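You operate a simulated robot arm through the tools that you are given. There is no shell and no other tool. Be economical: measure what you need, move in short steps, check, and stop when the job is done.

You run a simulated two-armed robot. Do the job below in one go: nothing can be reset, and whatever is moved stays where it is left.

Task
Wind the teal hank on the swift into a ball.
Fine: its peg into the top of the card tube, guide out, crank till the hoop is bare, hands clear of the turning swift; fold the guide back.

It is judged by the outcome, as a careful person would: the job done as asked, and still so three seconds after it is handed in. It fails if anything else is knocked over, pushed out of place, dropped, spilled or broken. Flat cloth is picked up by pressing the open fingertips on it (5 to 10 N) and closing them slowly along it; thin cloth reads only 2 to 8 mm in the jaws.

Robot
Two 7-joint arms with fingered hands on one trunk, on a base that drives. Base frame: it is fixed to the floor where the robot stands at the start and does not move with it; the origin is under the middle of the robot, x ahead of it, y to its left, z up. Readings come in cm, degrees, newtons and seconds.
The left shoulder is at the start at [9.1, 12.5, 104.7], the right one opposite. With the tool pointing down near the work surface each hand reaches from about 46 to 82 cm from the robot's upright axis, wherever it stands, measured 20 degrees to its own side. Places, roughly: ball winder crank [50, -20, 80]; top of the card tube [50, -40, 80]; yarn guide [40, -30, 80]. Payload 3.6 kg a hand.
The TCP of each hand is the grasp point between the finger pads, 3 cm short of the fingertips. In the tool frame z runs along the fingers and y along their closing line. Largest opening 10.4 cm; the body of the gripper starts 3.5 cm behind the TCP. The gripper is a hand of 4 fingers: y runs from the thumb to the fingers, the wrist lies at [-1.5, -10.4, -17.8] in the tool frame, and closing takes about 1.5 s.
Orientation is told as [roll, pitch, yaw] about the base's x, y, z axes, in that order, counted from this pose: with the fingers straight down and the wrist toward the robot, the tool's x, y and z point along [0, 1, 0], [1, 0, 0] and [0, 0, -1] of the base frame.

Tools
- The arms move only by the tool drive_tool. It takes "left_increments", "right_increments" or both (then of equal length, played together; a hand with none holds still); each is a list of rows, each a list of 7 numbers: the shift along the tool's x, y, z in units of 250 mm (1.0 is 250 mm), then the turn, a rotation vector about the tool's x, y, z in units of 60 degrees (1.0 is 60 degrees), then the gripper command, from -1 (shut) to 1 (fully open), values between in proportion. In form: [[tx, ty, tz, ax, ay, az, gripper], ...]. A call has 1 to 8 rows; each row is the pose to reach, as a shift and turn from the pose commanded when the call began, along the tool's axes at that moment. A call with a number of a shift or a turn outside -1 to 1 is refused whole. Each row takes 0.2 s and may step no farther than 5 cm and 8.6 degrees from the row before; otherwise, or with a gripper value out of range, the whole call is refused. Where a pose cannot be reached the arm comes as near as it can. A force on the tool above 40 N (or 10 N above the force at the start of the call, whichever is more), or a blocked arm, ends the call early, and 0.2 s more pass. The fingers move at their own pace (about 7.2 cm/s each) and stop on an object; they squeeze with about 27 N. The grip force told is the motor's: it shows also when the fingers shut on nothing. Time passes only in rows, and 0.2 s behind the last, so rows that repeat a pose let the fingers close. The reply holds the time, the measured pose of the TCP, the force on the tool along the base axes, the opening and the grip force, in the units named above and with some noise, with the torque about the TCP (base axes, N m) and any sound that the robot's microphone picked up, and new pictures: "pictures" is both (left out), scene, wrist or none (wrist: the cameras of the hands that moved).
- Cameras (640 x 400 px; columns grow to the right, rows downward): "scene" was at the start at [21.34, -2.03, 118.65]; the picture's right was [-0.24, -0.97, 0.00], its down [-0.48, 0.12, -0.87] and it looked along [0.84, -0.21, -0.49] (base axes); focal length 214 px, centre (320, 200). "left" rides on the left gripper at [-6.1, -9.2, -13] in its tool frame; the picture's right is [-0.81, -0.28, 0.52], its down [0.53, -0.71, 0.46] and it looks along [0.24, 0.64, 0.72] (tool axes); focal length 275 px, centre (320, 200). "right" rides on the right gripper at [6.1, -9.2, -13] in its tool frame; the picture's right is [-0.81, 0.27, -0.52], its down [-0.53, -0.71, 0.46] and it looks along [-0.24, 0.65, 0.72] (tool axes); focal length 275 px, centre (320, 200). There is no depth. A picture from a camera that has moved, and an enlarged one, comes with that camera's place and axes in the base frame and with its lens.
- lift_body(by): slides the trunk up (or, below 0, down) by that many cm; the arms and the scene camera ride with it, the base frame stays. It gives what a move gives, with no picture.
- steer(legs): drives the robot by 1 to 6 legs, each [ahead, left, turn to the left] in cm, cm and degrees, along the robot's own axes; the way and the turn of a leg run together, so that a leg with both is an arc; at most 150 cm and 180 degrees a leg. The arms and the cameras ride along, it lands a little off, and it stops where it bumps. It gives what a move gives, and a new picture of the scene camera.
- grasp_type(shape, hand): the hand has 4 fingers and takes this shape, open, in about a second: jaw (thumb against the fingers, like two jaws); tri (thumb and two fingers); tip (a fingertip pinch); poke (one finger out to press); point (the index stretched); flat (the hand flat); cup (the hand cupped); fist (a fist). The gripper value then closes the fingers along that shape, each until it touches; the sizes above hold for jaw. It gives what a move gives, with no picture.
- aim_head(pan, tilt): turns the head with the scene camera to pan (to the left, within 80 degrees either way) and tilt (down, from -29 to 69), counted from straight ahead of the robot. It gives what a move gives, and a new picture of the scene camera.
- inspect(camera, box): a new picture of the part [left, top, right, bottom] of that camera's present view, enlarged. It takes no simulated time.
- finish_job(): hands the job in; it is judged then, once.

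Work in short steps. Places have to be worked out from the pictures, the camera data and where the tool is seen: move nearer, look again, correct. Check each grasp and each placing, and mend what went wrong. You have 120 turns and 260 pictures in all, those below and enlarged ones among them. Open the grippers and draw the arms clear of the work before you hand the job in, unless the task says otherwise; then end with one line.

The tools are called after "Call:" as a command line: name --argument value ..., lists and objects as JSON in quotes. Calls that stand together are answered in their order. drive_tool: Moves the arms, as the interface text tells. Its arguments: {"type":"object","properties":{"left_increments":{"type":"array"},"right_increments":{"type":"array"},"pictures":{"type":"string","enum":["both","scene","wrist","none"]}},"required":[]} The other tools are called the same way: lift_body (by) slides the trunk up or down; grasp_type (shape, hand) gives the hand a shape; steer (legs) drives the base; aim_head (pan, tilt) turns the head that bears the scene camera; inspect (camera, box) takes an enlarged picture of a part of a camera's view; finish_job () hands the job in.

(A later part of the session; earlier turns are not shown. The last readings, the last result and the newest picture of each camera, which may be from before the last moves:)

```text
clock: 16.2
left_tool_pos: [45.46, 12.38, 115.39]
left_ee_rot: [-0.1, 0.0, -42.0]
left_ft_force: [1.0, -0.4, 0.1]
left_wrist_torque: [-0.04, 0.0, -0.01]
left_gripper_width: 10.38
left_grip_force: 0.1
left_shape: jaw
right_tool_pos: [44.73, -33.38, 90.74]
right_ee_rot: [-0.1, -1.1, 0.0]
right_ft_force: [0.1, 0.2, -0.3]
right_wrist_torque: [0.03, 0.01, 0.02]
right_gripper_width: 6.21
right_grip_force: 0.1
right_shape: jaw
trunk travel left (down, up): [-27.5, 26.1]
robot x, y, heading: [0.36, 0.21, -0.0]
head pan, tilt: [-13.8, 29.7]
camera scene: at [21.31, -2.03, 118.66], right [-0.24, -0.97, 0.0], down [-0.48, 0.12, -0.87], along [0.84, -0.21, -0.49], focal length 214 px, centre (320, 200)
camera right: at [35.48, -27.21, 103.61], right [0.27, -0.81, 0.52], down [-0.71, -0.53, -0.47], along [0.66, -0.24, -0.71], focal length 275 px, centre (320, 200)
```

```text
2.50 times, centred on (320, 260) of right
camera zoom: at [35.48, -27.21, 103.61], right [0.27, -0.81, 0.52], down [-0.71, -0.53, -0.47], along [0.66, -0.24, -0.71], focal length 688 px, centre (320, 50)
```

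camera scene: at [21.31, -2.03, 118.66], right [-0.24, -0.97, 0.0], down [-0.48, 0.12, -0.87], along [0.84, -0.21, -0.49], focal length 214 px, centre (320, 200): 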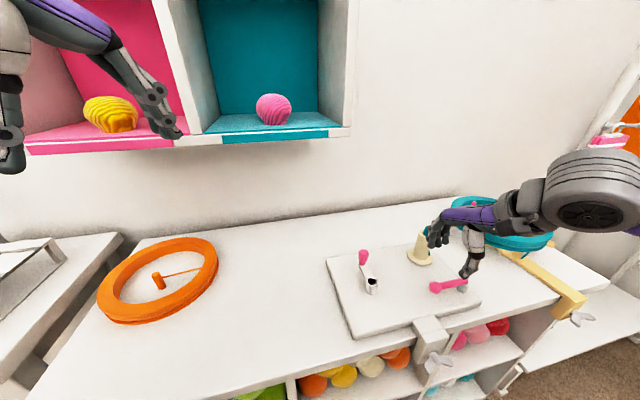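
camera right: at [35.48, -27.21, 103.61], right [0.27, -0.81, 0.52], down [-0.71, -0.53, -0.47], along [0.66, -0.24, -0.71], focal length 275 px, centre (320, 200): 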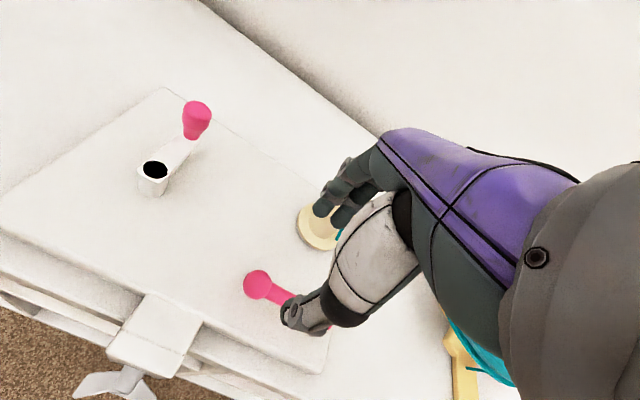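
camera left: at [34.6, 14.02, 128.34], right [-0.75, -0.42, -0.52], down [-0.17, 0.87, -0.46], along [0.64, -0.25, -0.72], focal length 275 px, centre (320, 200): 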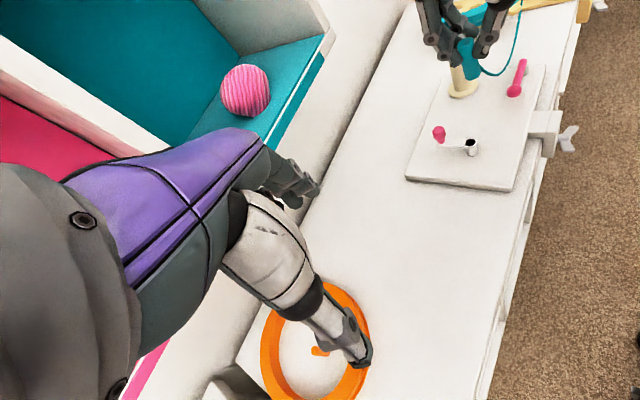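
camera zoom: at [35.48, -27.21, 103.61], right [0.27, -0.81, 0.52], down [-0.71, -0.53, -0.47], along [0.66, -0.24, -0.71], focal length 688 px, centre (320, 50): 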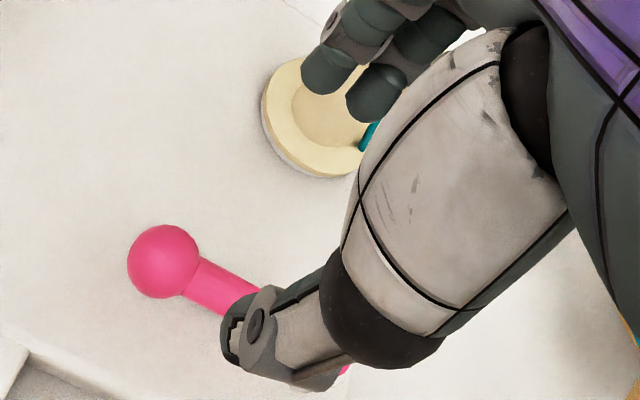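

Ball refined to about (44.8,-32.8). I lower around it and close gently.

Call:
drive_tool --right_increments '[[0.02, 0, 0.12, 0, 0, 0, 0.2], [0.02, 0, 0.24, 0, 0, 0, 0.2], [0.02, 0, 0.33, 0, 0, 0, 0.2], [0.02, 0, 0.37, 0, 0, 0, 0.2], [0.02, 0, 0.37, 0, 0, 0, 0.2]]' --pictures "none"

Call:
inspect --camera "left" --box '[420, 20, 560, 120]'

Call:
inspect --camera "scene" --box '[400, 220, 500, 320]'

```text
clock: 17.4
left_tool_pos: [45.52, 12.42, 115.45]
left_ee_rot: [0.0, 0.0, -42.1]
left_ft_force: [-0.6, 0.6, 0.4]
left_wrist_torque: [0.0, -0.01, -0.02]
left_gripper_width: 10.39
left_grip_force: 0.1
left_shape: jaw
right_tool_pos: [44.89, -32.8, 81.49]
right_ee_rot: [-0.1, -0.9, 0.0]
right_ft_force: [-0.9, -0.1, 0.6]
right_wrist_torque: [0.02, 0.0, 0.03]
right_gripper_width: 6.24
right_grip_force: 0.1
right_shape: jaw
trunk travel left (down, up): [-27.5, 26.1]
robot x, y, heading: [0.07, -0.15, -0.0]
head pan, tilt: [-13.8, 29.7]
```

```text
4.00 times, centred on (490, 70) of left
camera zoom: at [34.59, 13.98, 128.34], right [-0.75, -0.42, -0.52], down [-0.17, 0.87, -0.46], along [0.64, -0.25, -0.72], focal length 1101 px, centre (-360, 720)
```

zoom: 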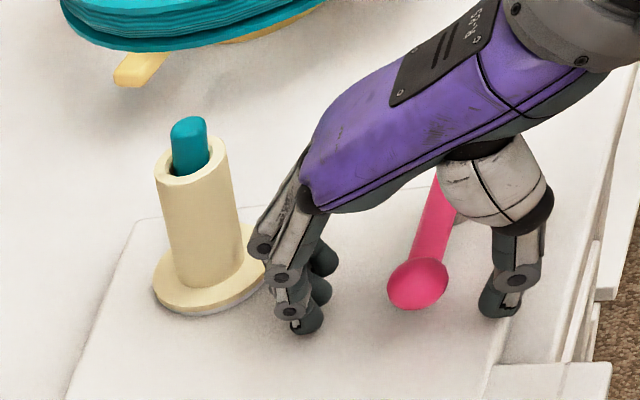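

```text
4.00 times, centred on (450, 270) of scene
camera zoom: at [21.34, -2.04, 118.65], right [-0.24, -0.97, 0.0], down [-0.48, 0.12, -0.87], along [0.84, -0.21, -0.49], focal length 858 px, centre (-200, -80)
```

zoom: 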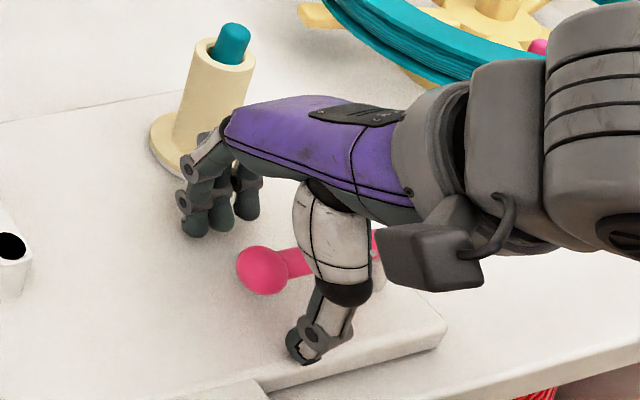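

The ball sits between thumb and fingers. I close on it.

Call:
drive_tool --right_increments '[[0, 0, 0, 0, 0, 0, -0.2], [0, 0, 0, 0, 0, 0, -0.5], [0, 0, 0, 0, 0, 0, -0.7], [0, 0, 0, 0, 0, 0, -0.8], [0, 0, 0, 0, 0, 0, -0.8]]' --pictures "none"

Call:
inspect --camera "left" --box '[420, 20, 560, 120]'

```text
clock: 18.6
left_tool_pos: [45.37, 12.43, 115.32]
left_ee_rot: [0.1, 0.0, -42.0]
left_ft_force: [-1.6, 0.1, 0.5]
left_wrist_torque: [-0.01, -0.02, 0.0]
left_gripper_width: 10.38
left_grip_force: 0.1
left_shape: jaw
right_tool_pos: [44.84, -32.73, 81.7]
right_ee_rot: [0.0, -0.8, -0.1]
right_ft_force: [-5.4, -0.1, -0.1]
right_wrist_torque: [-0.02, 0.06, 0.02]
right_gripper_width: 1.17
right_grip_force: 0.2
right_shape: jaw
trunk travel left (down, up): [-27.5, 26.1]
robot x, y, heading: [0.1, 0.1, -0.1]
head pan, tilt: [-13.8, 29.7]
```

```text
4.00 times, centred on (490, 70) of left
camera zoom: at [34.54, 13.97, 128.35], right [-0.75, -0.42, -0.52], down [-0.17, 0.87, -0.46], along [0.64, -0.25, -0.72], focal length 1101 px, centre (-360, 720)
```

zoom: 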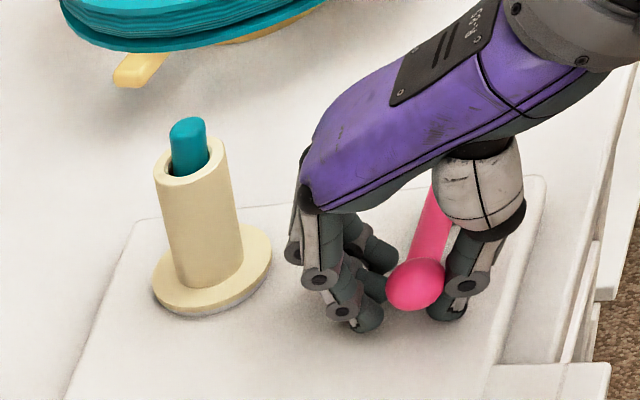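

The ball is lightly held between the pads (-5 N in x). I test which way the guide yields: first 1 cm toward the robot.

Call:
drive_tool --right_increments '[[0, -0.016, 0, 0, 0, 0, -0.8], [0, -0.032, 0, 0, 0, 0, -0.8], [0, -0.048, 0, 0, 0, 0, -0.8], [0, -0.06, 0, 0, 0, 0, -0.8]]' --pictures "none"

Call:
inspect --camera "left" --box '[420, 20, 560, 120]'

```text
clock: 19.6
left_tool_pos: [45.44, 12.34, 115.31]
left_ee_rot: [0.1, -0.1, -42.0]
left_ft_force: [0.0, -0.6, 0.0]
left_wrist_torque: [-0.01, -0.01, 0.02]
left_gripper_width: 10.34
left_grip_force: 0.0
left_shape: jaw
right_tool_pos: [43.52, -32.71, 81.57]
right_ee_rot: [0.0, -1.0, 0.0]
right_ft_force: [0.6, 0.1, 0.7]
right_wrist_torque: [0.0, -0.06, 0.04]
right_gripper_width: 1.06
right_grip_force: 0.1
right_shape: jaw
trunk travel left (down, up): [-27.5, 26.1]
robot x, y, heading: [0.12, -0.28, 0.1]
head pan, tilt: [-13.8, 29.7]
```

```text
4.00 times, centred on (490, 70) of left
camera zoom: at [34.6, 13.98, 128.33], right [-0.75, -0.42, -0.52], down [-0.17, 0.87, -0.46], along [0.64, -0.25, -0.72], focal length 1101 px, centre (-360, 720)
```

zoom: 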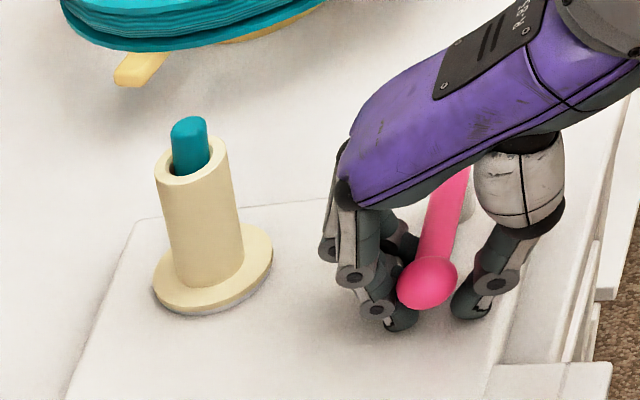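

It yields easily toward the robot (0.6 N), while it resisted the other way, so "out" is toward the robot. I follow the arc about the pivot (44.5,-40.3), turning the hand along.

Call:
drive_tool --right_increments '[[-0.003, -0.042, 0, 0, 0, -0.133, -0.8], [-0.012, -0.084, 0, 0, 0, -0.267, -0.8], [-0.026, -0.124, 0, 0, 0, -0.4, -0.8], [-0.046, -0.161, 0, 0, 0, -0.533, -0.8]]' --pictures "none"

Call:
inspect --camera "left" --box '[420, 20, 580, 140]'

Call:
inspect --camera "scene" --box '[380, 200, 540, 340]'

```text
clock: 20.6
left_tool_pos: [45.62, 12.46, 115.28]
left_ee_rot: [0.1, 0.0, -42.1]
left_ft_force: [-0.1, -0.2, -0.1]
left_wrist_torque: [-0.01, 0.0, -0.02]
left_gripper_width: 10.37
left_grip_force: 0.0
left_shape: jaw
right_tool_pos: [39.45, -33.93, 81.36]
right_ee_rot: [-0.5, -0.6, 32.0]
right_ft_force: [0.1, -0.7, -1.5]
right_wrist_torque: [-0.02, 0.01, 0.0]
right_gripper_width: 1.04
right_grip_force: 0.1
right_shape: jaw
trunk travel left (down, up): [-27.5, 26.1]
robot x, y, heading: [-0.05, 0.19, -0.2]
head pan, tilt: [-13.8, 29.7]
```

```text
3.33 times, centred on (500, 80) of left
camera zoom: at [34.66, 14.02, 128.31], right [-0.75, -0.42, -0.52], down [-0.17, 0.87, -0.46], along [0.64, -0.25, -0.72], focal length 918 px, centre (-280, 600)
```

zoom: 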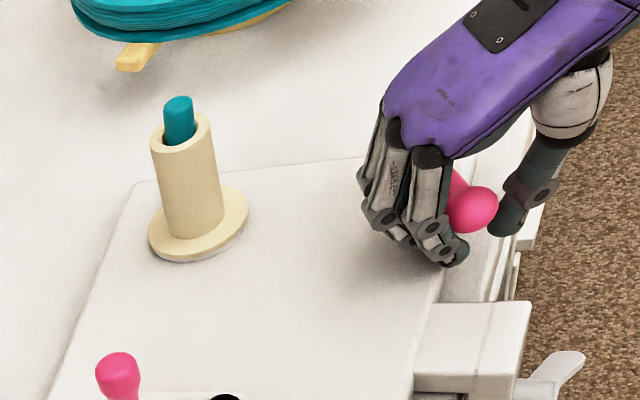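

```text
2.86 times, centred on (460, 270) of scene
camera zoom: at [21.39, -1.99, 118.64], right [-0.24, -0.97, 0.0], down [-0.48, 0.12, -0.87], along [0.84, -0.21, -0.5], focal length 613 px, centre (-80, 0)
```

zoom: 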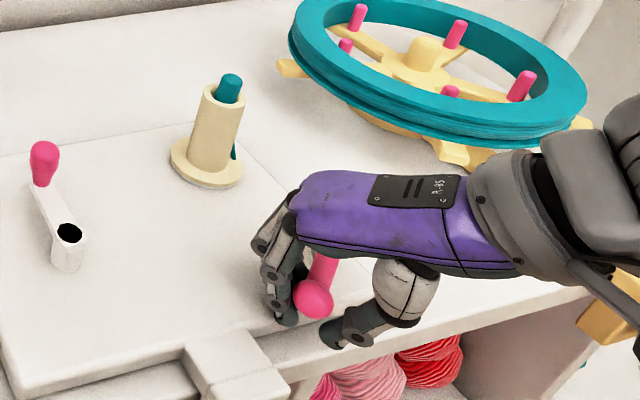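

The guide follows freely, now about 45° out. I continue the arc to about 90°.

Call:
drive_tool --right_increments '[[-0.031, -0.031, 0, 0, 0, -0.133, -0.8], [-0.075, -0.096, 0, 0, 0, -0.267, -0.8], [-0.097, -0.129, 0, 0, 0, -0.4, -0.8], [-0.121, -0.158, 0, 0, 0, -0.533, -0.8], [-0.151, -0.186, 0, 0, 0, -0.667, -0.8], [-0.182, -0.205, 0, 0, 0, -0.8, -0.8]]' --pictures "scene"

Call:
inspect --camera "left" --box '[420, 20, 580, 140]'

Call:
inspect --camera "scene" --box '[380, 200, 540, 340]'

```text
clock: 22.0
left_tool_pos: [45.63, 12.43, 115.3]
left_ee_rot: [0.0, 0.0, -41.9]
left_ft_force: [0.0, -0.2, -0.2]
left_wrist_torque: [0.01, 0.0, 0.05]
left_gripper_width: 10.36
left_grip_force: 0.1
left_shape: jaw
right_tool_pos: [37.62, -40.55, 81.54]
right_ee_rot: [-0.9, -0.1, 80.0]
right_ft_force: [0.9, -0.6, -0.6]
right_wrist_torque: [-0.01, 0.0, -0.01]
right_gripper_width: 1.02
right_grip_force: 0.0
right_shape: jaw
trunk travel left (down, up): [-27.5, 26.1]
robot x, y, heading: [0.12, -0.16, 0.0]
head pan, tilt: [-13.8, 29.7]
camera scene: at [21.37, -2.02, 118.64], right [-0.24, -0.97, 0.0], down [-0.48, 0.12, -0.87], along [0.84, -0.21, -0.49], focal length 214 px, centre (320, 200)
```

scene: 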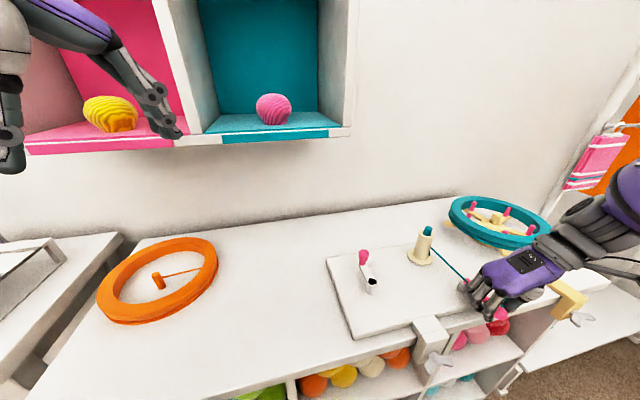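

```text
3.33 times, centred on (500, 80) of left
camera zoom: at [34.64, 13.99, 128.32], right [-0.75, -0.42, -0.52], down [-0.17, 0.87, -0.46], along [0.64, -0.25, -0.72], focal length 918 px, centre (-280, 600)
```

zoom: 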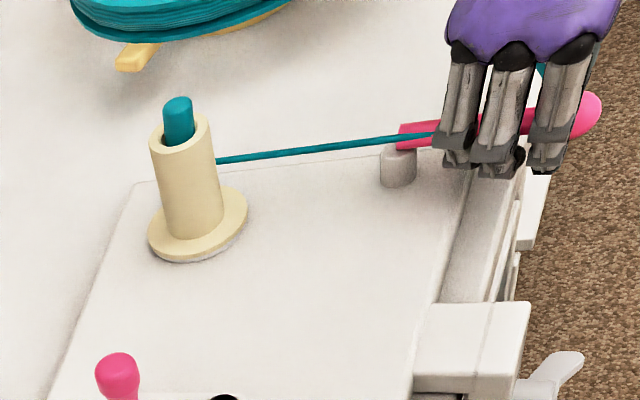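

```text
2.86 times, centred on (460, 270) of scene
camera zoom: at [21.37, -2.02, 118.64], right [-0.24, -0.97, 0.0], down [-0.48, 0.12, -0.87], along [0.84, -0.21, -0.49], focal length 613 px, centre (-80, 0)
```

zoom: 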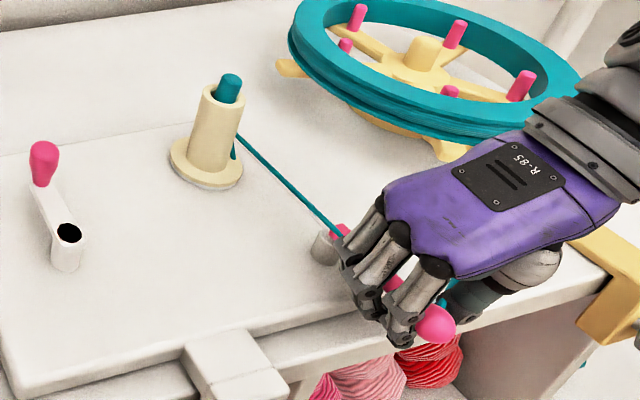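

The guide now points out toward the robot and the yarn runs through it from swift to tube. I open and lift the right hand straight up.

Call:
drive_tool --right_increments '[[0, 0, 0, 0, 0, 0, -0.4], [0, 0, 0, 0, 0, 0, 0], [0, 0, 0, 0, 0, 0, 0.2], [0, 0, 0, 0, 0, 0, 0.2], [0, 0, -0.12, 0, 0, 0, 0.2], [0, 0, -0.3, 0, 0, 0, 0.2], [0, 0, -0.48, 0, 0, 0, 0.2], [0, 0, -0.66, 0, 0, 0, 0.2]]' --pictures "scene"

Call:
inspect --camera "left" --box '[400, 0, 600, 140]'

Call:
inspect --camera "scene" --box '[320, 180, 560, 340]'

```text
clock: 23.8
left_tool_pos: [45.47, 12.36, 115.32]
left_ee_rot: [0.0, 0.0, -41.9]
left_ft_force: [0.8, -0.1, 0.2]
left_wrist_torque: [0.01, 0.02, 0.01]
left_gripper_width: 10.35
left_grip_force: 0.2
left_shape: jaw
right_tool_pos: [38.66, -41.93, 96.11]
right_ee_rot: [-1.0, -0.7, 79.8]
right_ft_force: [0.8, -0.5, -0.5]
right_wrist_torque: [0.0, 0.02, 0.02]
right_gripper_width: 6.21
right_grip_force: 0.2
right_shape: jaw
right hand out of reach, approached as far as the arm can: row 8
trunk travel left (down, up): [-27.5, 26.1]
robot x, y, heading: [-0.2, -0.11, -0.0]
head pan, tilt: [-13.8, 29.7]
camera scene: at [21.38, -2.07, 118.64], right [-0.24, -0.97, 0.0], down [-0.48, 0.12, -0.87], along [0.84, -0.21, -0.5], focal length 214 px, centre (320, 200)
```

scene: 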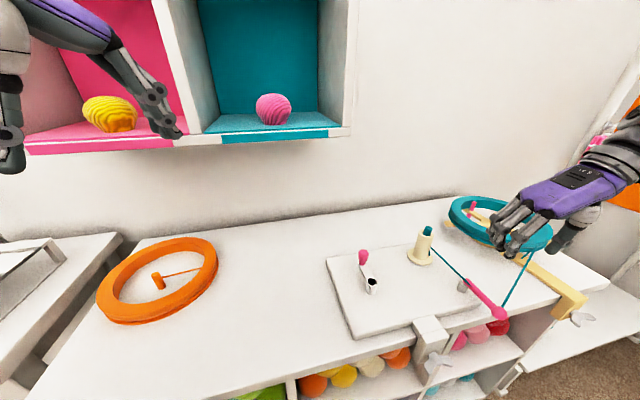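

```text
2.86 times, centred on (500, 70) of left
camera zoom: at [34.65, 13.93, 128.32], right [-0.75, -0.42, -0.52], down [-0.17, 0.87, -0.46], along [0.64, -0.25, -0.72], focal length 786 px, centre (-194, 571)
```

zoom: 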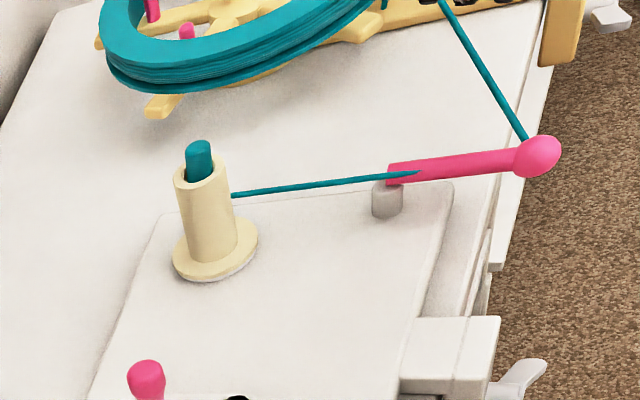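

```text
2.50 times, centred on (440, 260) of scene
camera zoom: at [21.38, -2.07, 118.64], right [-0.24, -0.97, 0.0], down [-0.48, 0.12, -0.87], along [0.84, -0.21, -0.5], focal length 536 px, centre (20, 50)
```

zoom: 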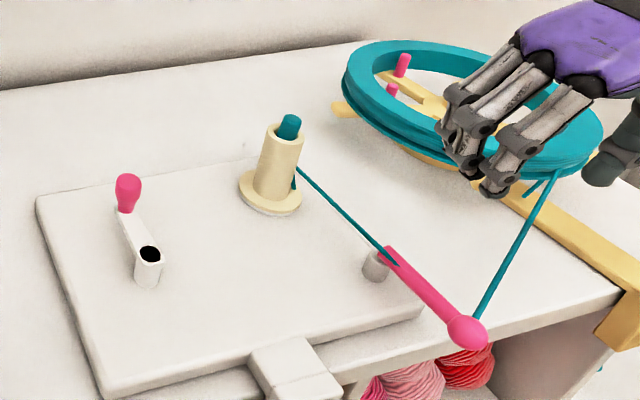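

The guide stays out and the yarn runs swift–guide–tube. I park the right hand away from the swift and bring the left hand toward the crank knob.

Call:
drive_tool --right_increments '[[0.018, 0.027, -0.06, 0, 0, 0.125, 0.2], [0.037, 0.055, -0.12, 0, 0, 0.25, 0.2], [0.055, 0.082, -0.18, 0, 0, 0.375, 0.2], [0.074, 0.109, -0.24, 0, 0, 0.5, 0.2], [0.092, 0.136, -0.3, 0, 0, 0.625, 0.2], [0.111, 0.164, -0.36, 0, 0, 0.75, 0.2], [0.13, 0.191, -0.42, 0, 0, 0.875, 0.2], [0.148, 0.218, -0.48, 0, 0, 1.0, 0.2]]' --left_increments '[[-0.07, 0.11, 0.06, 0, 0, 0, 1], [-0.14, 0.22, 0.12, 0, 0, 0, 1], [-0.21, 0.33, 0.18, 0, 0, 0, 0.5], [-0.28, 0.44, 0.24, 0, 0, 0, 0.2], [-0.355, 0.555, 0.3, 0, 0, 0, 0.2], [-0.43, 0.67, 0.36, 0, 0, 0, 0.2], [-0.51, 0.79, 0.42, 0, 0, 0, 0.2], [-0.585, 0.904, 0.48, 0, 0, 0, 0.2]]' --pictures "both"

```text
clock: 25.6
left_tool_pos: [52.6, -13.92, 103.5]
left_ee_rot: [0.0, 0.0, -42.0]
left_ft_force: [0.1, 0.3, -0.5]
left_wrist_torque: [0.0, -0.02, -0.04]
left_gripper_width: 6.29
left_grip_force: 0.1
left_shape: jaw
right_tool_pos: [42.86, -41.59, 98.65]
right_ee_rot: [1.7, -3.8, 21.3]
right_ft_force: [-0.7, 0.6, -1.0]
right_wrist_torque: [0.03, -0.04, 0.0]
right_gripper_width: 6.21
right_grip_force: 0.0
right_shape: jaw
right hand out of reach, approached as far as the arm can: row 1, 2, 3, 4, 5, 6, 7, 8
trunk travel left (down, up): [-27.5, 26.1]
robot x, y, heading: [-0.14, -0.1, 0.1]
head pan, tilt: [-13.8, 29.7]
camera scene: at [21.29, -2.09, 118.66], right [-0.24, -0.97, 0.0], down [-0.48, 0.12, -0.87], along [0.84, -0.21, -0.49], focal length 214 px, centre (320, 200)
camera right: at [31.63, -39.93, 111.17], right [0.52, -0.68, 0.51], down [-0.45, -0.73, -0.52], along [0.73, 0.04, -0.69], focal length 275 px, centre (320, 200)
camera left: at [41.71, -12.19, 116.5], right [-0.75, -0.42, -0.52], down [-0.17, 0.87, -0.46], along [0.64, -0.25, -0.72], focal length 275 px, centre (320, 200)
```

scene: 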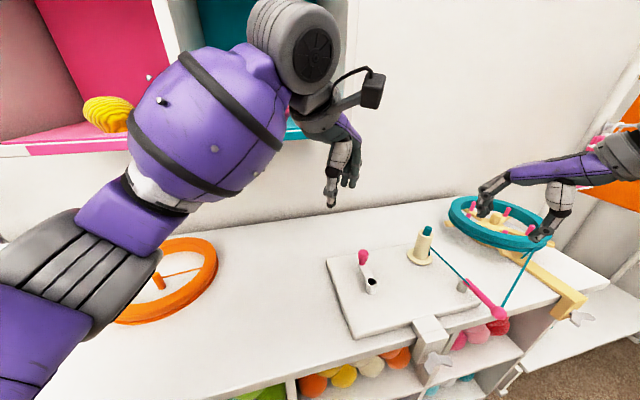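
right: 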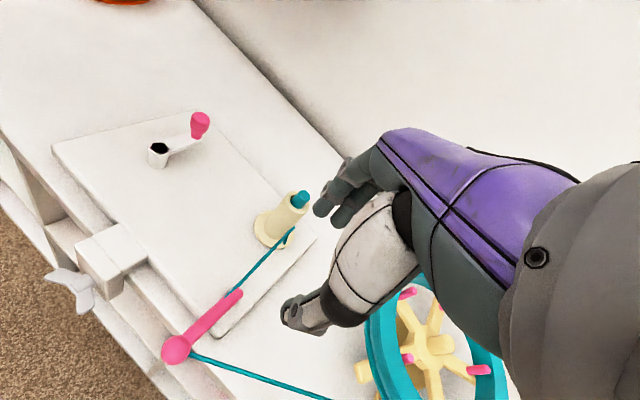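
left: 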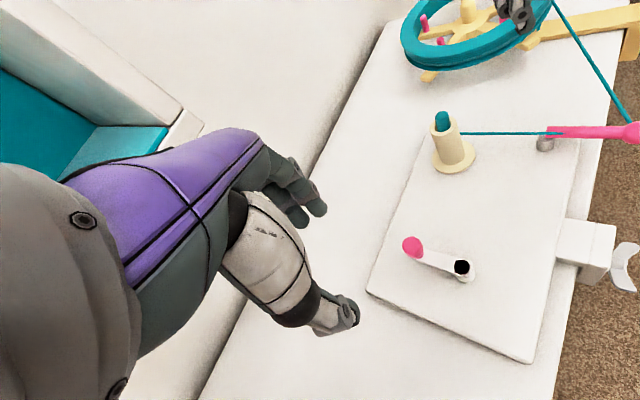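

The right arm could not rise there; I bring it back toward its starting pose, clear of both swift and crank.

Call:
drive_tool --right_increments '[[0.07, 0.07, 0, 0, 0, 0.1, 0.2], [0.14, 0.14, 0, 0, 0, 0.2, 0.2], [0.21, 0.21, 0, 0, 0, 0.3, 0.2], [0.276, 0.278, 0, 0, 0, 0.35, 0.2], [0.276, 0.278, 0, 0, 0, 0.35, 0.2]]' --pictures "none"

Call:
inspect --camera "left" --box '[380, 200, 520, 300]'

Call:
inspect --camera "scene" --box '[330, 230, 410, 310]'

```text
clock: 26.8
left_tool_pos: [52.61, -13.65, 103.62]
left_ee_rot: [0.0, 0.1, -42.0]
left_ft_force: [-0.2, 0.4, 0.7]
left_wrist_torque: [0.0, -0.01, -0.01]
left_gripper_width: 6.29
left_grip_force: 0.1
left_shape: jaw
right_tool_pos: [48.1, -37.37, 93.29]
right_ee_rot: [3.7, -3.5, 0.7]
right_ft_force: [-0.1, 0.2, 0.5]
right_wrist_torque: [0.02, -0.01, -0.01]
right_gripper_width: 6.22
right_grip_force: 0.1
right_shape: jaw
right hand out of reach, approached as far as the arm can: row 1, 2, 3, 4, 5
trunk travel left (down, up): [-27.5, 26.1]
robot x, y, heading: [0.26, 0.18, -0.1]
head pan, tilt: [-13.8, 29.7]
```

```text
4.00 times, centred on (450, 250) of left
camera zoom: at [41.72, -12.1, 116.52], right [-0.75, -0.42, -0.52], down [-0.17, 0.87, -0.46], along [0.64, -0.25, -0.72], focal length 1101 px, centre (-200, 0)
```

zoom: 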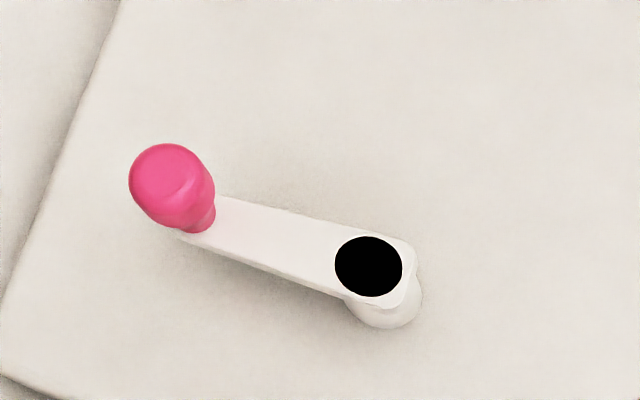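

```text
5.00 times, centred on (370, 270) of scene
camera zoom: at [21.31, -2.03, 118.66], right [-0.24, -0.97, 0.0], down [-0.48, 0.12, -0.87], along [0.84, -0.21, -0.49], focal length 1072 px, centre (70, -150)
```

zoom: 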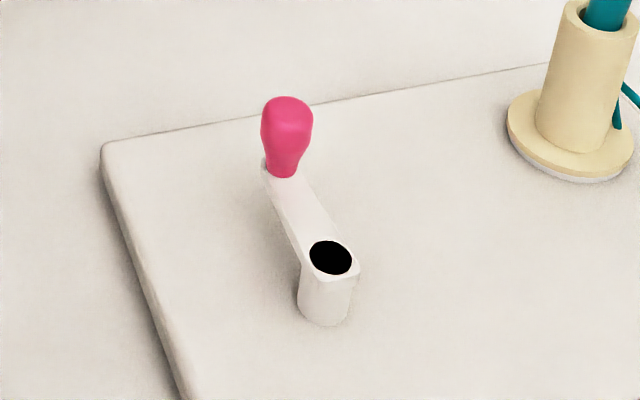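

The right hand drifted toward the tube instead; I lift it and draw it back in a separate small move and look.

Call:
drive_tool --right_increments '[[0.05, 0, -0.1, 0, 0, 0, 0.2], [0.1, 0, -0.2, 0, 0, 0, 0.2], [0.15, -0.05, -0.3, 0, 0, 0, 0.2]]' --pictures "scene"

```text
clock: 27.6
left_tool_pos: [52.63, -13.75, 103.52]
left_ee_rot: [0.0, 0.0, -41.9]
left_ft_force: [-0.5, 0.2, -0.2]
left_wrist_torque: [0.02, -0.01, 0.01]
left_gripper_width: 6.25
left_grip_force: 0.0
left_shape: jaw
right_tool_pos: [48.28, -37.95, 93.13]
right_ee_rot: [3.2, -3.2, 0.4]
right_ft_force: [-0.2, -0.5, 0.5]
right_wrist_torque: [-0.01, 0.0, -0.01]
right_gripper_width: 6.21
right_grip_force: 0.1
right_shape: jaw
right hand out of reach, approached as far as the arm can: row 1, 2, 3
trunk travel left (down, up): [-27.5, 26.1]
robot x, y, heading: [-0.14, 0.15, 0.1]
head pan, tilt: [-13.8, 29.7]
camera scene: at [21.34, -2.04, 118.65], right [-0.24, -0.97, 0.0], down [-0.48, 0.12, -0.87], along [0.84, -0.21, -0.49], focal length 214 px, centre (320, 200)
```

scene: 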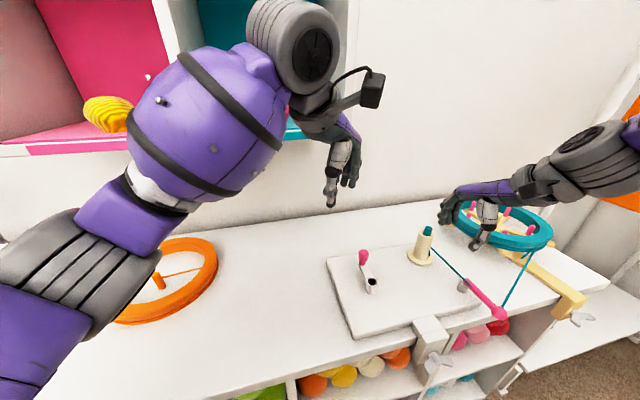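

The arm seems stuck at a joint limit (elbow far out). I probe with a small sideways move only.

Call:
drive_tool --right_increments '[[0.06, 0, 0, 0, 0, 0, 0.2], [0.12, 0, 0, 0, 0, 0, 0.2]]' --pictures "none"

```text
clock: 28.2
left_tool_pos: [52.67, -13.67, 103.48]
left_ee_rot: [0.0, 0.1, -41.9]
left_ft_force: [0.6, 0.3, 0.0]
left_wrist_torque: [-0.01, 0.01, 0.01]
left_gripper_width: 6.27
left_grip_force: 0.1
left_shape: jaw
right_tool_pos: [48.42, -36.64, 92.43]
right_ee_rot: [3.4, -3.2, 0.6]
right_ft_force: [-0.1, 0.1, -0.7]
right_wrist_torque: [0.02, 0.01, 0.02]
right_gripper_width: 6.23
right_grip_force: 0.1
right_shape: jaw
right hand out of reach, approached as far as the arm can: row 1, 2
trunk travel left (down, up): [-27.5, 26.1]
robot x, y, heading: [-0.24, 0.26, 0.2]
head pan, tilt: [-13.8, 29.7]
```

Before experimenting near the tube I raise the whole trunk 15 cm so the hands ride up to a safe height.

Call:
lift_body --by 15

Call:
drive_tool --right_increments '[[0, 0, 0.04, 0, 0, 0, 0.2], [0, 0, 0.08, 0, 0, 0, 0.2]]' --pictures "scene"

```text
clock: 29.9
left_tool_pos: [52.51, -13.59, 118.18]
left_ee_rot: [-0.1, 0.1, -41.8]
left_ft_force: [-0.6, -0.1, -1.1]
left_wrist_torque: [-0.02, -0.01, 0.0]
left_gripper_width: 6.25
left_grip_force: 0.1
left_shape: jaw
right_tool_pos: [47.43, -36.76, 113.16]
right_ee_rot: [3.2, -11.9, 0.6]
right_ft_force: [-0.4, -0.3, -0.1]
right_wrist_torque: [0.0, 0.03, 0.03]
right_gripper_width: 6.23
right_grip_force: 0.1
right_shape: jaw
trunk travel left (down, up): [-42.5, 11.1]
robot x, y, heading: [-0.07, 0.47, 0.0]
head pan, tilt: [-13.8, 29.7]
```

```text
clock: 30.6
left_tool_pos: [52.46, -13.59, 118.35]
left_ee_rot: [0.1, 0.1, -41.9]
left_ft_force: [0.2, -0.8, -0.5]
left_wrist_torque: [-0.05, 0.01, 0.0]
left_gripper_width: 6.24
left_grip_force: 0.0
left_shape: jaw
right_tool_pos: [47.85, -36.56, 111.31]
right_ee_rot: [3.2, -12.0, 0.7]
right_ft_force: [0.6, -0.5, -0.4]
right_wrist_torque: [-0.01, -0.05, -0.01]
right_gripper_width: 6.21
right_grip_force: 0.1
right_shape: jaw
trunk travel left (down, up): [-42.5, 11.1]
robot x, y, heading: [-0.06, -0.01, 0.2]
head pan, tilt: [-13.8, 29.7]
camera scene: at [17.66, -2.05, 133.71], right [-0.24, -0.97, 0.0], down [-0.48, 0.12, -0.87], along [0.84, -0.21, -0.49], focal length 214 px, centre (320, 200)
```

scene: 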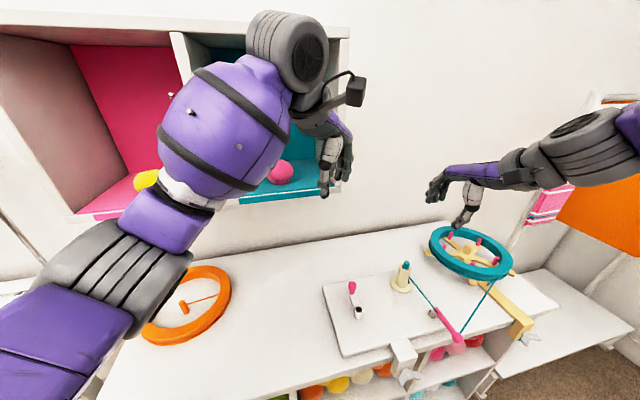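

Now the arm answers again. I straighten the right hand and bring it back toward a neutral pose.

Call:
drive_tool --right_increments '[[0.08, -0.02, 0, 0.04, -0.01, 0, 0.2], [0.16, -0.06, 0, 0.08, -0.02, 0, 0.2], [0.24, -0.1, 0, 0.12, -0.03, 0, 0.2], [0.32, -0.14, 0, 0.16, -0.04, 0, 0.2], [0.4, -0.18, 0, 0.2, -0.053, 0, 0.2], [0.4, -0.18, 0, 0.2, -0.053, 0, 0.2]]' --pictures "scene"

```text
clock: 31.9
left_tool_pos: [52.41, -13.57, 118.32]
left_ee_rot: [0.0, 0.1, -42.0]
left_ft_force: [-0.5, -0.6, 0.5]
left_wrist_torque: [0.03, 0.02, -0.02]
left_gripper_width: 6.27
left_grip_force: 0.1
left_shape: jaw
right_tool_pos: [43.36, -26.81, 110.92]
right_ee_rot: [0.0, 0.1, 1.0]
right_ft_force: [-0.6, 0.4, -0.3]
right_wrist_torque: [0.0, 0.0, -0.01]
right_gripper_width: 6.19
right_grip_force: 0.0
right_shape: jaw
right hand out of reach, approached as far as the arm can: row 1, 2
trunk travel left (down, up): [-42.5, 11.1]
robot x, y, heading: [0.06, 0.09, 0.2]
head pan, tilt: [-13.8, 29.7]
camera scene: at [17.64, -2.06, 133.71], right [-0.24, -0.97, 0.0], down [-0.48, 0.12, -0.87], along [0.84, -0.21, -0.49], focal length 214 px, centre (320, 200)
```

scene: 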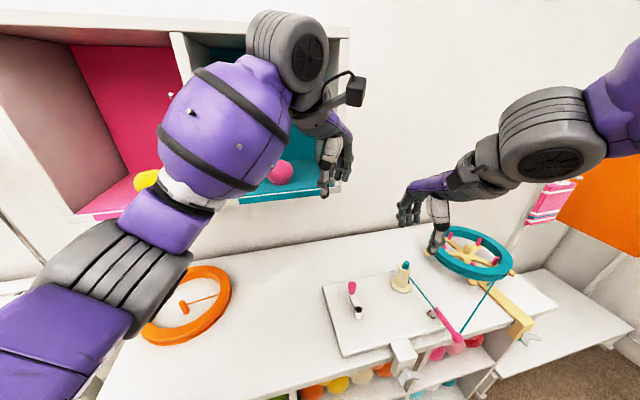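

The right hand is upright again. I raise it to its starting height relative to the trunk, then lower the trunk back.

Call:
drive_tool --right_increments '[[0, -0.02, -0.13, 0, 0, 0, 0.2], [0, -0.04, -0.26, 0, 0, 0, 0.2], [0, -0.06, -0.39, 0, 0, 0, 0.2], [-0.05, -0.08, -0.5, 0, 0, 0, 0.2]]' --pictures "none"

Call:
lift_body --by -15

```text
clock: 33.0
left_tool_pos: [52.53, -13.62, 118.34]
left_ee_rot: [0.0, 0.0, -42.0]
left_ft_force: [-1.0, -0.1, 0.1]
left_wrist_torque: [0.01, 0.03, -0.01]
left_gripper_width: 6.26
left_grip_force: 0.0
left_shape: jaw
right_tool_pos: [41.18, -28.04, 123.4]
right_ee_rot: [0.0, 0.0, 0.9]
right_ft_force: [-0.4, -0.2, 0.5]
right_wrist_torque: [0.03, 0.02, 0.0]
right_gripper_width: 6.18
right_grip_force: 0.0
right_shape: jaw
trunk travel left (down, up): [-42.5, 11.1]
robot x, y, heading: [0.24, -0.1, 0.2]
head pan, tilt: [-13.8, 29.7]
```

```text
clock: 34.7
left_tool_pos: [52.54, -13.65, 103.3]
left_ee_rot: [0.0, -0.1, -42.0]
left_ft_force: [0.3, 0.8, -1.2]
left_wrist_torque: [0.02, -0.02, -0.03]
left_gripper_width: 6.28
left_grip_force: 0.1
left_shape: jaw
right_tool_pos: [41.29, -27.88, 108.43]
right_ee_rot: [0.0, -0.1, 0.9]
right_ft_force: [-1.2, 0.5, -0.2]
right_wrist_torque: [-0.01, 0.01, -0.02]
right_gripper_width: 6.21
right_grip_force: 0.1
right_shape: jaw
trunk travel left (down, up): [-27.5, 26.1]
robot x, y, heading: [0.38, 0.21, 0.1]
head pan, tilt: [-13.8, 29.7]
```

Hands are back in good configurations. Crank: hub about (49.0,-20.5), knob (54.2,-20.55), z 80.7–84.2. I bring the left hand above the knob.

Call:
drive_tool --left_increments '[[-0.04, 0.06, 0.1, 0, 0, 0, 0.2], [-0.08, 0.12, 0.2, 0, 0, 0, 0.2], [-0.12, 0.18, 0.32, 0, 0, 0, 0.2], [-0.16, 0.235, 0.44, 0, 0, 0, 0.2], [-0.16, 0.235, 0.53, 0, 0, 0, 0.2], [-0.16, 0.235, 0.53, 0, 0, 0, 0.2]]'

Call:
inspect --camera "left" --box '[240, 160, 440, 320]'

Call:
inspect --camera "right" --box '[100, 160, 340, 320]'

```text
clock: 36.1
left_tool_pos: [54.29, -20.49, 90.05]
left_ee_rot: [0.0, 0.1, -42.0]
left_ft_force: [-0.4, 0.1, -0.8]
left_wrist_torque: [-0.01, 0.01, -0.02]
left_gripper_width: 6.27
left_grip_force: 0.1
left_shape: jaw
right_tool_pos: [41.34, -27.94, 108.34]
right_ee_rot: [0.0, -0.1, 0.8]
right_ft_force: [0.5, -0.2, -1.4]
right_wrist_torque: [-0.02, 0.0, 0.01]
right_gripper_width: 6.2
right_grip_force: 0.0
right_shape: jaw
trunk travel left (down, up): [-27.5, 26.1]
robot x, y, heading: [0.17, 0.31, 0.0]
head pan, tilt: [-13.8, 29.7]
camera scene: at [21.33, -2.05, 118.65], right [-0.24, -0.97, 0.0], down [-0.48, 0.12, -0.87], along [0.84, -0.21, -0.49], focal length 214 px, centre (320, 200)
camera left: at [43.45, -18.98, 103.05], right [-0.75, -0.42, -0.52], down [-0.17, 0.87, -0.46], along [0.64, -0.25, -0.72], focal length 275 px, centre (320, 200)
```

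scene: 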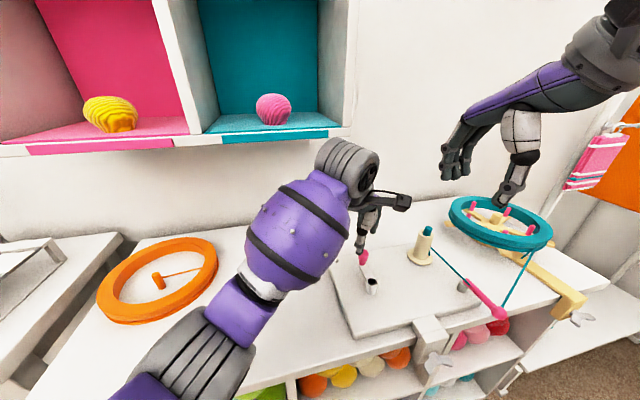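
left: 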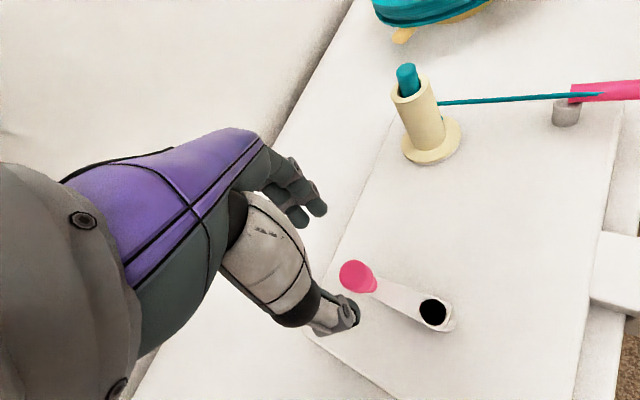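

```text
2.50 times, centred on (340, 240) of left
camera zoom: at [43.45, -18.98, 103.05], right [-0.75, -0.42, -0.52], down [-0.17, 0.87, -0.46], along [0.64, -0.25, -0.72], focal length 688 px, centre (270, 100)
```

zoom: 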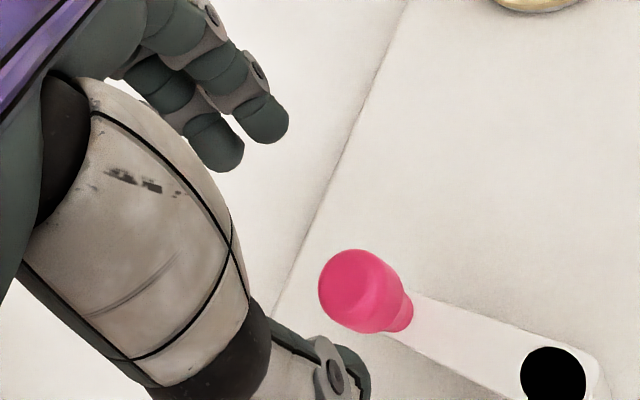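

```text
2.50 times, centred on (220, 240) of right
camera zoom: at [32.14, -21.98, 121.44], right [0.29, -0.81, 0.52], down [-0.71, -0.54, -0.45], along [0.65, -0.23, -0.72], focal length 688 px, centre (570, 100)
```

zoom: 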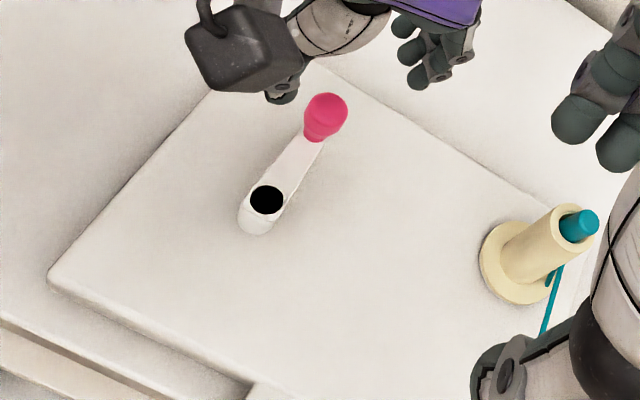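

Aligned: knob at (54.3,-20.4). I lower to z 84.3 and close on the knob.

Call:
drive_tool --left_increments '[[0, 0, 0.12, 0, 0, 0, 0.2], [0, 0, 0.23, 0, 0, 0, 0.2], [0, 0, 0.23, 0, 0, 0, -0.2], [0, 0, 0.23, 0, 0, 0, -0.6], [0, 0, 0.23, 0, 0, 0, -1], [0, 0, 0.23, 0, 0, 0, -1], [0, 0, 0.23, 0, 0, 0, -1]]' --pictures "none"

Call:
inspect --camera "left" --box '[240, 160, 440, 320]'

Call:
inspect --camera "right" --box '[140, 140, 300, 260]'

```text
clock: 37.7
left_tool_pos: [54.04, -20.27, 84.14]
left_ee_rot: [0.1, 0.2, -42.1]
left_ft_force: [-4.6, 0.4, -9.6]
left_wrist_torque: [-0.02, 0.03, -0.04]
left_gripper_width: 0.78
left_grip_force: 27.4
left_shape: jaw
right_tool_pos: [41.34, -27.97, 108.14]
right_ee_rot: [-0.1, 0.0, 0.9]
right_ft_force: [-0.6, -0.8, -0.1]
right_wrist_torque: [0.03, 0.01, 0.02]
right_gripper_width: 6.22
right_grip_force: 0.1
right_shape: jaw
trunk travel left (down, up): [-27.5, 26.1]
robot x, y, heading: [-0.28, 0.29, -0.1]
head pan, tilt: [-13.8, 29.7]
```

```text
2.50 times, centred on (340, 240) of left
camera zoom: at [43.32, -18.75, 97.13], right [-0.75, -0.42, -0.52], down [-0.17, 0.87, -0.45], along [0.64, -0.25, -0.73], focal length 688 px, centre (270, 100)
```

zoom: 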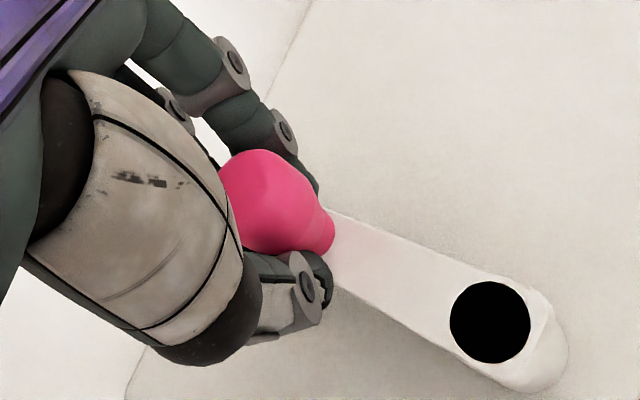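

```text
3.33 times, centred on (220, 200) of right
camera zoom: at [32.17, -21.99, 121.41], right [0.29, -0.81, 0.52], down [-0.71, -0.54, -0.45], along [0.65, -0.23, -0.72], focal length 918 px, centre (653, 200)
```

zoom: 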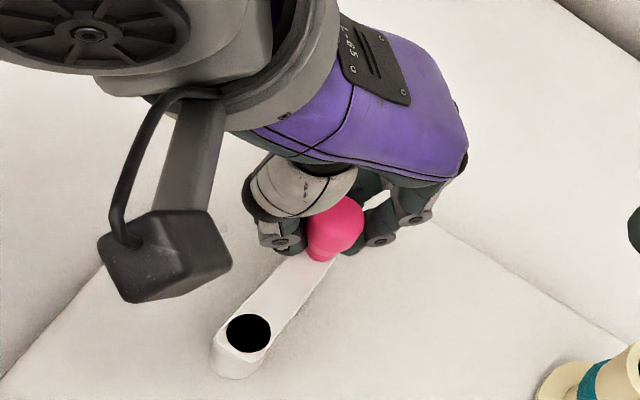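

The knob is held. I test a 60° clockwise turn (from above) and look for resistance.

Call:
drive_tool --left_increments '[[-0.0447, 0.0308, 0, 0, 0, 0, -1], [-0.0959, 0.0488, 0, 0, 0, 0, -1], [-0.15, 0.0531, 0, 0, 0, 0, -1], [-0.2034, 0.0432, 0, 0, 0, 0, -1]]' --pictures "none"

Call:
inspect --camera "left" --box '[220, 60, 540, 320]'

Call:
inspect --camera "scene" --box '[320, 180, 580, 340]'

```text
clock: 38.7
left_tool_pos: [51.65, -24.66, 84.32]
left_ee_rot: [0.0, 0.2, -41.9]
left_ft_force: [-4.6, 9.9, -17.9]
left_wrist_torque: [0.26, 0.08, -0.07]
left_gripper_width: 0.6
left_grip_force: 27.3
left_shape: jaw
right_tool_pos: [41.29, -27.93, 108.36]
right_ee_rot: [-0.1, 0.1, 0.9]
right_ft_force: [0.2, 0.3, -0.7]
right_wrist_torque: [0.03, 0.02, 0.01]
right_gripper_width: 6.22
right_grip_force: 0.0
right_shape: jaw
trunk travel left (down, up): [-27.5, 26.1]
robot x, y, heading: [0.01, -0.13, -0.1]
head pan, tilt: [-13.8, 29.7]
```

```text
1.54 times, centred on (380, 190) of left
camera zoom: at [40.81, -23.25, 97.22], right [-0.75, -0.42, -0.52], down [-0.18, 0.87, -0.45], along [0.64, -0.25, -0.73], focal length 424 px, centre (228, 215)
```

zoom: 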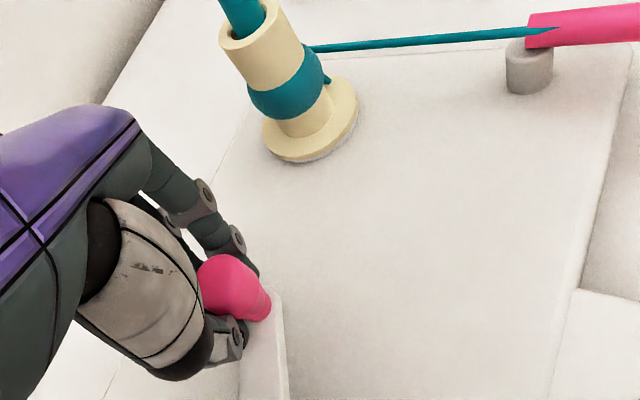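

```text
2.46 times, centred on (450, 260) of scene
camera zoom: at [21.41, -1.99, 118.63], right [-0.24, -0.97, 0.0], down [-0.48, 0.12, -0.87], along [0.84, -0.21, -0.5], focal length 528 px, centre (0, 52)
```

zoom: 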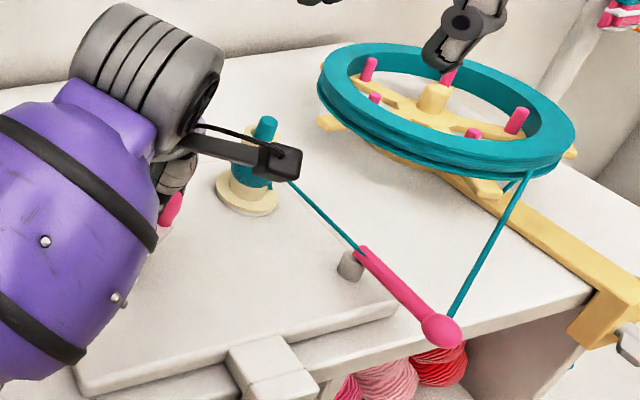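

The crank turns and yarn winds onto the tube. Measured points give a circle centred (49.05,-20.4), R 5.0; I continue with 30° steps and a slight lowering to relieve the pull.

Call:
drive_tool --left_increments '[[-0.081, -0.063, 0.01, 0, 0, 0, -1], [-0.13, -0.154, 0.01, 0, 0, 0, -1], [-0.127, -0.257, 0.01, 0, 0, 0, -1], [-0.073, -0.346, 0.01, 0, 0, 0, -1], [0.018, -0.395, 0.01, 0, 0, 0, -1], [0.122, -0.392, 0.01, 0, 0, 0, -1], [0.21, -0.338, 0.01, 0, 0, 0, -1], [0.259, -0.247, 0.01, 0, 0, 0, -1]]' --pictures "scene"

Call:
inspect --camera "scene" --box '[320, 180, 580, 340]'

Call:
inspect --camera "left" --box '[220, 60, 540, 320]'

```text
clock: 40.5
left_tool_pos: [51.48, -16.03, 84.19]
left_ee_rot: [0.1, -0.1, -41.9]
left_ft_force: [-0.8, 2.4, -4.1]
left_wrist_torque: [0.07, -0.09, -0.04]
left_gripper_width: 0.51
left_grip_force: 27.1
left_shape: jaw
right_tool_pos: [41.42, -27.95, 108.35]
right_ee_rot: [0.0, 0.0, 0.9]
right_ft_force: [0.7, 0.0, -0.1]
right_wrist_torque: [-0.01, 0.0, 0.03]
right_gripper_width: 6.18
right_grip_force: 0.1
right_shape: jaw
trunk travel left (down, up): [-27.5, 26.1]
robot x, y, heading: [0.11, -0.12, -0.2]
head pan, tilt: [-13.8, 29.7]
camera scene: at [21.38, -2.03, 118.65], right [-0.24, -0.97, 0.0], down [-0.48, 0.12, -0.87], along [0.84, -0.21, -0.49], focal length 214 px, centre (320, 200)
```

scene: 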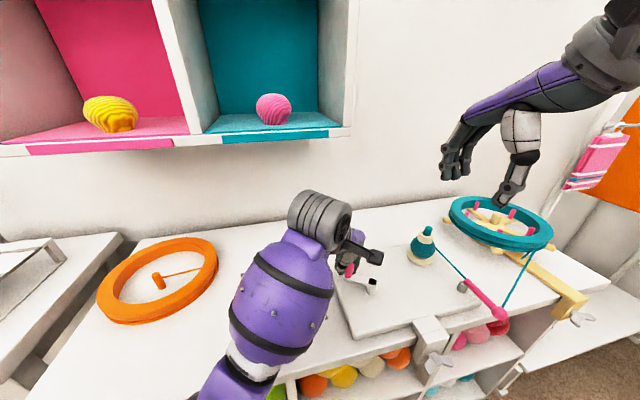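

```text
2.46 times, centred on (450, 260) of scene
camera zoom: at [21.38, -2.03, 118.65], right [-0.24, -0.97, 0.0], down [-0.48, 0.12, -0.87], along [0.84, -0.21, -0.49], focal length 528 px, centre (0, 52)
```

zoom: 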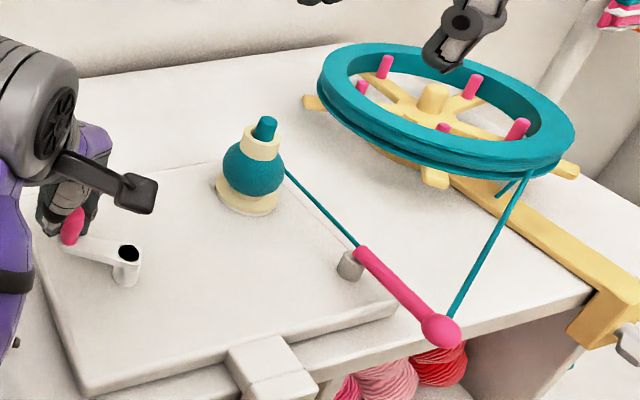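

```text
1.54 times, centred on (380, 190) of left
camera zoom: at [40.6, -14.45, 97.12], right [-0.74, -0.42, -0.52], down [-0.17, 0.87, -0.46], along [0.64, -0.25, -0.72], focal length 424 px, centre (228, 215)
```

zoom: 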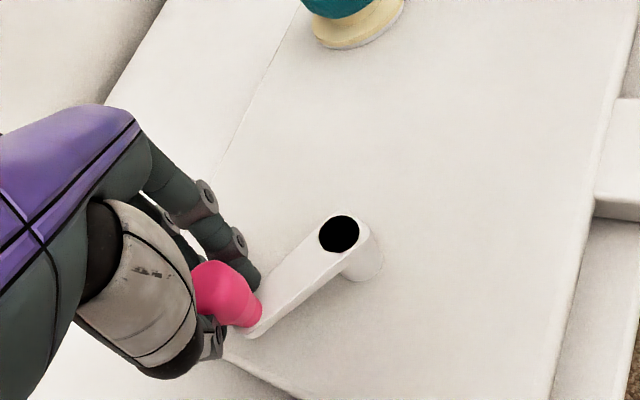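

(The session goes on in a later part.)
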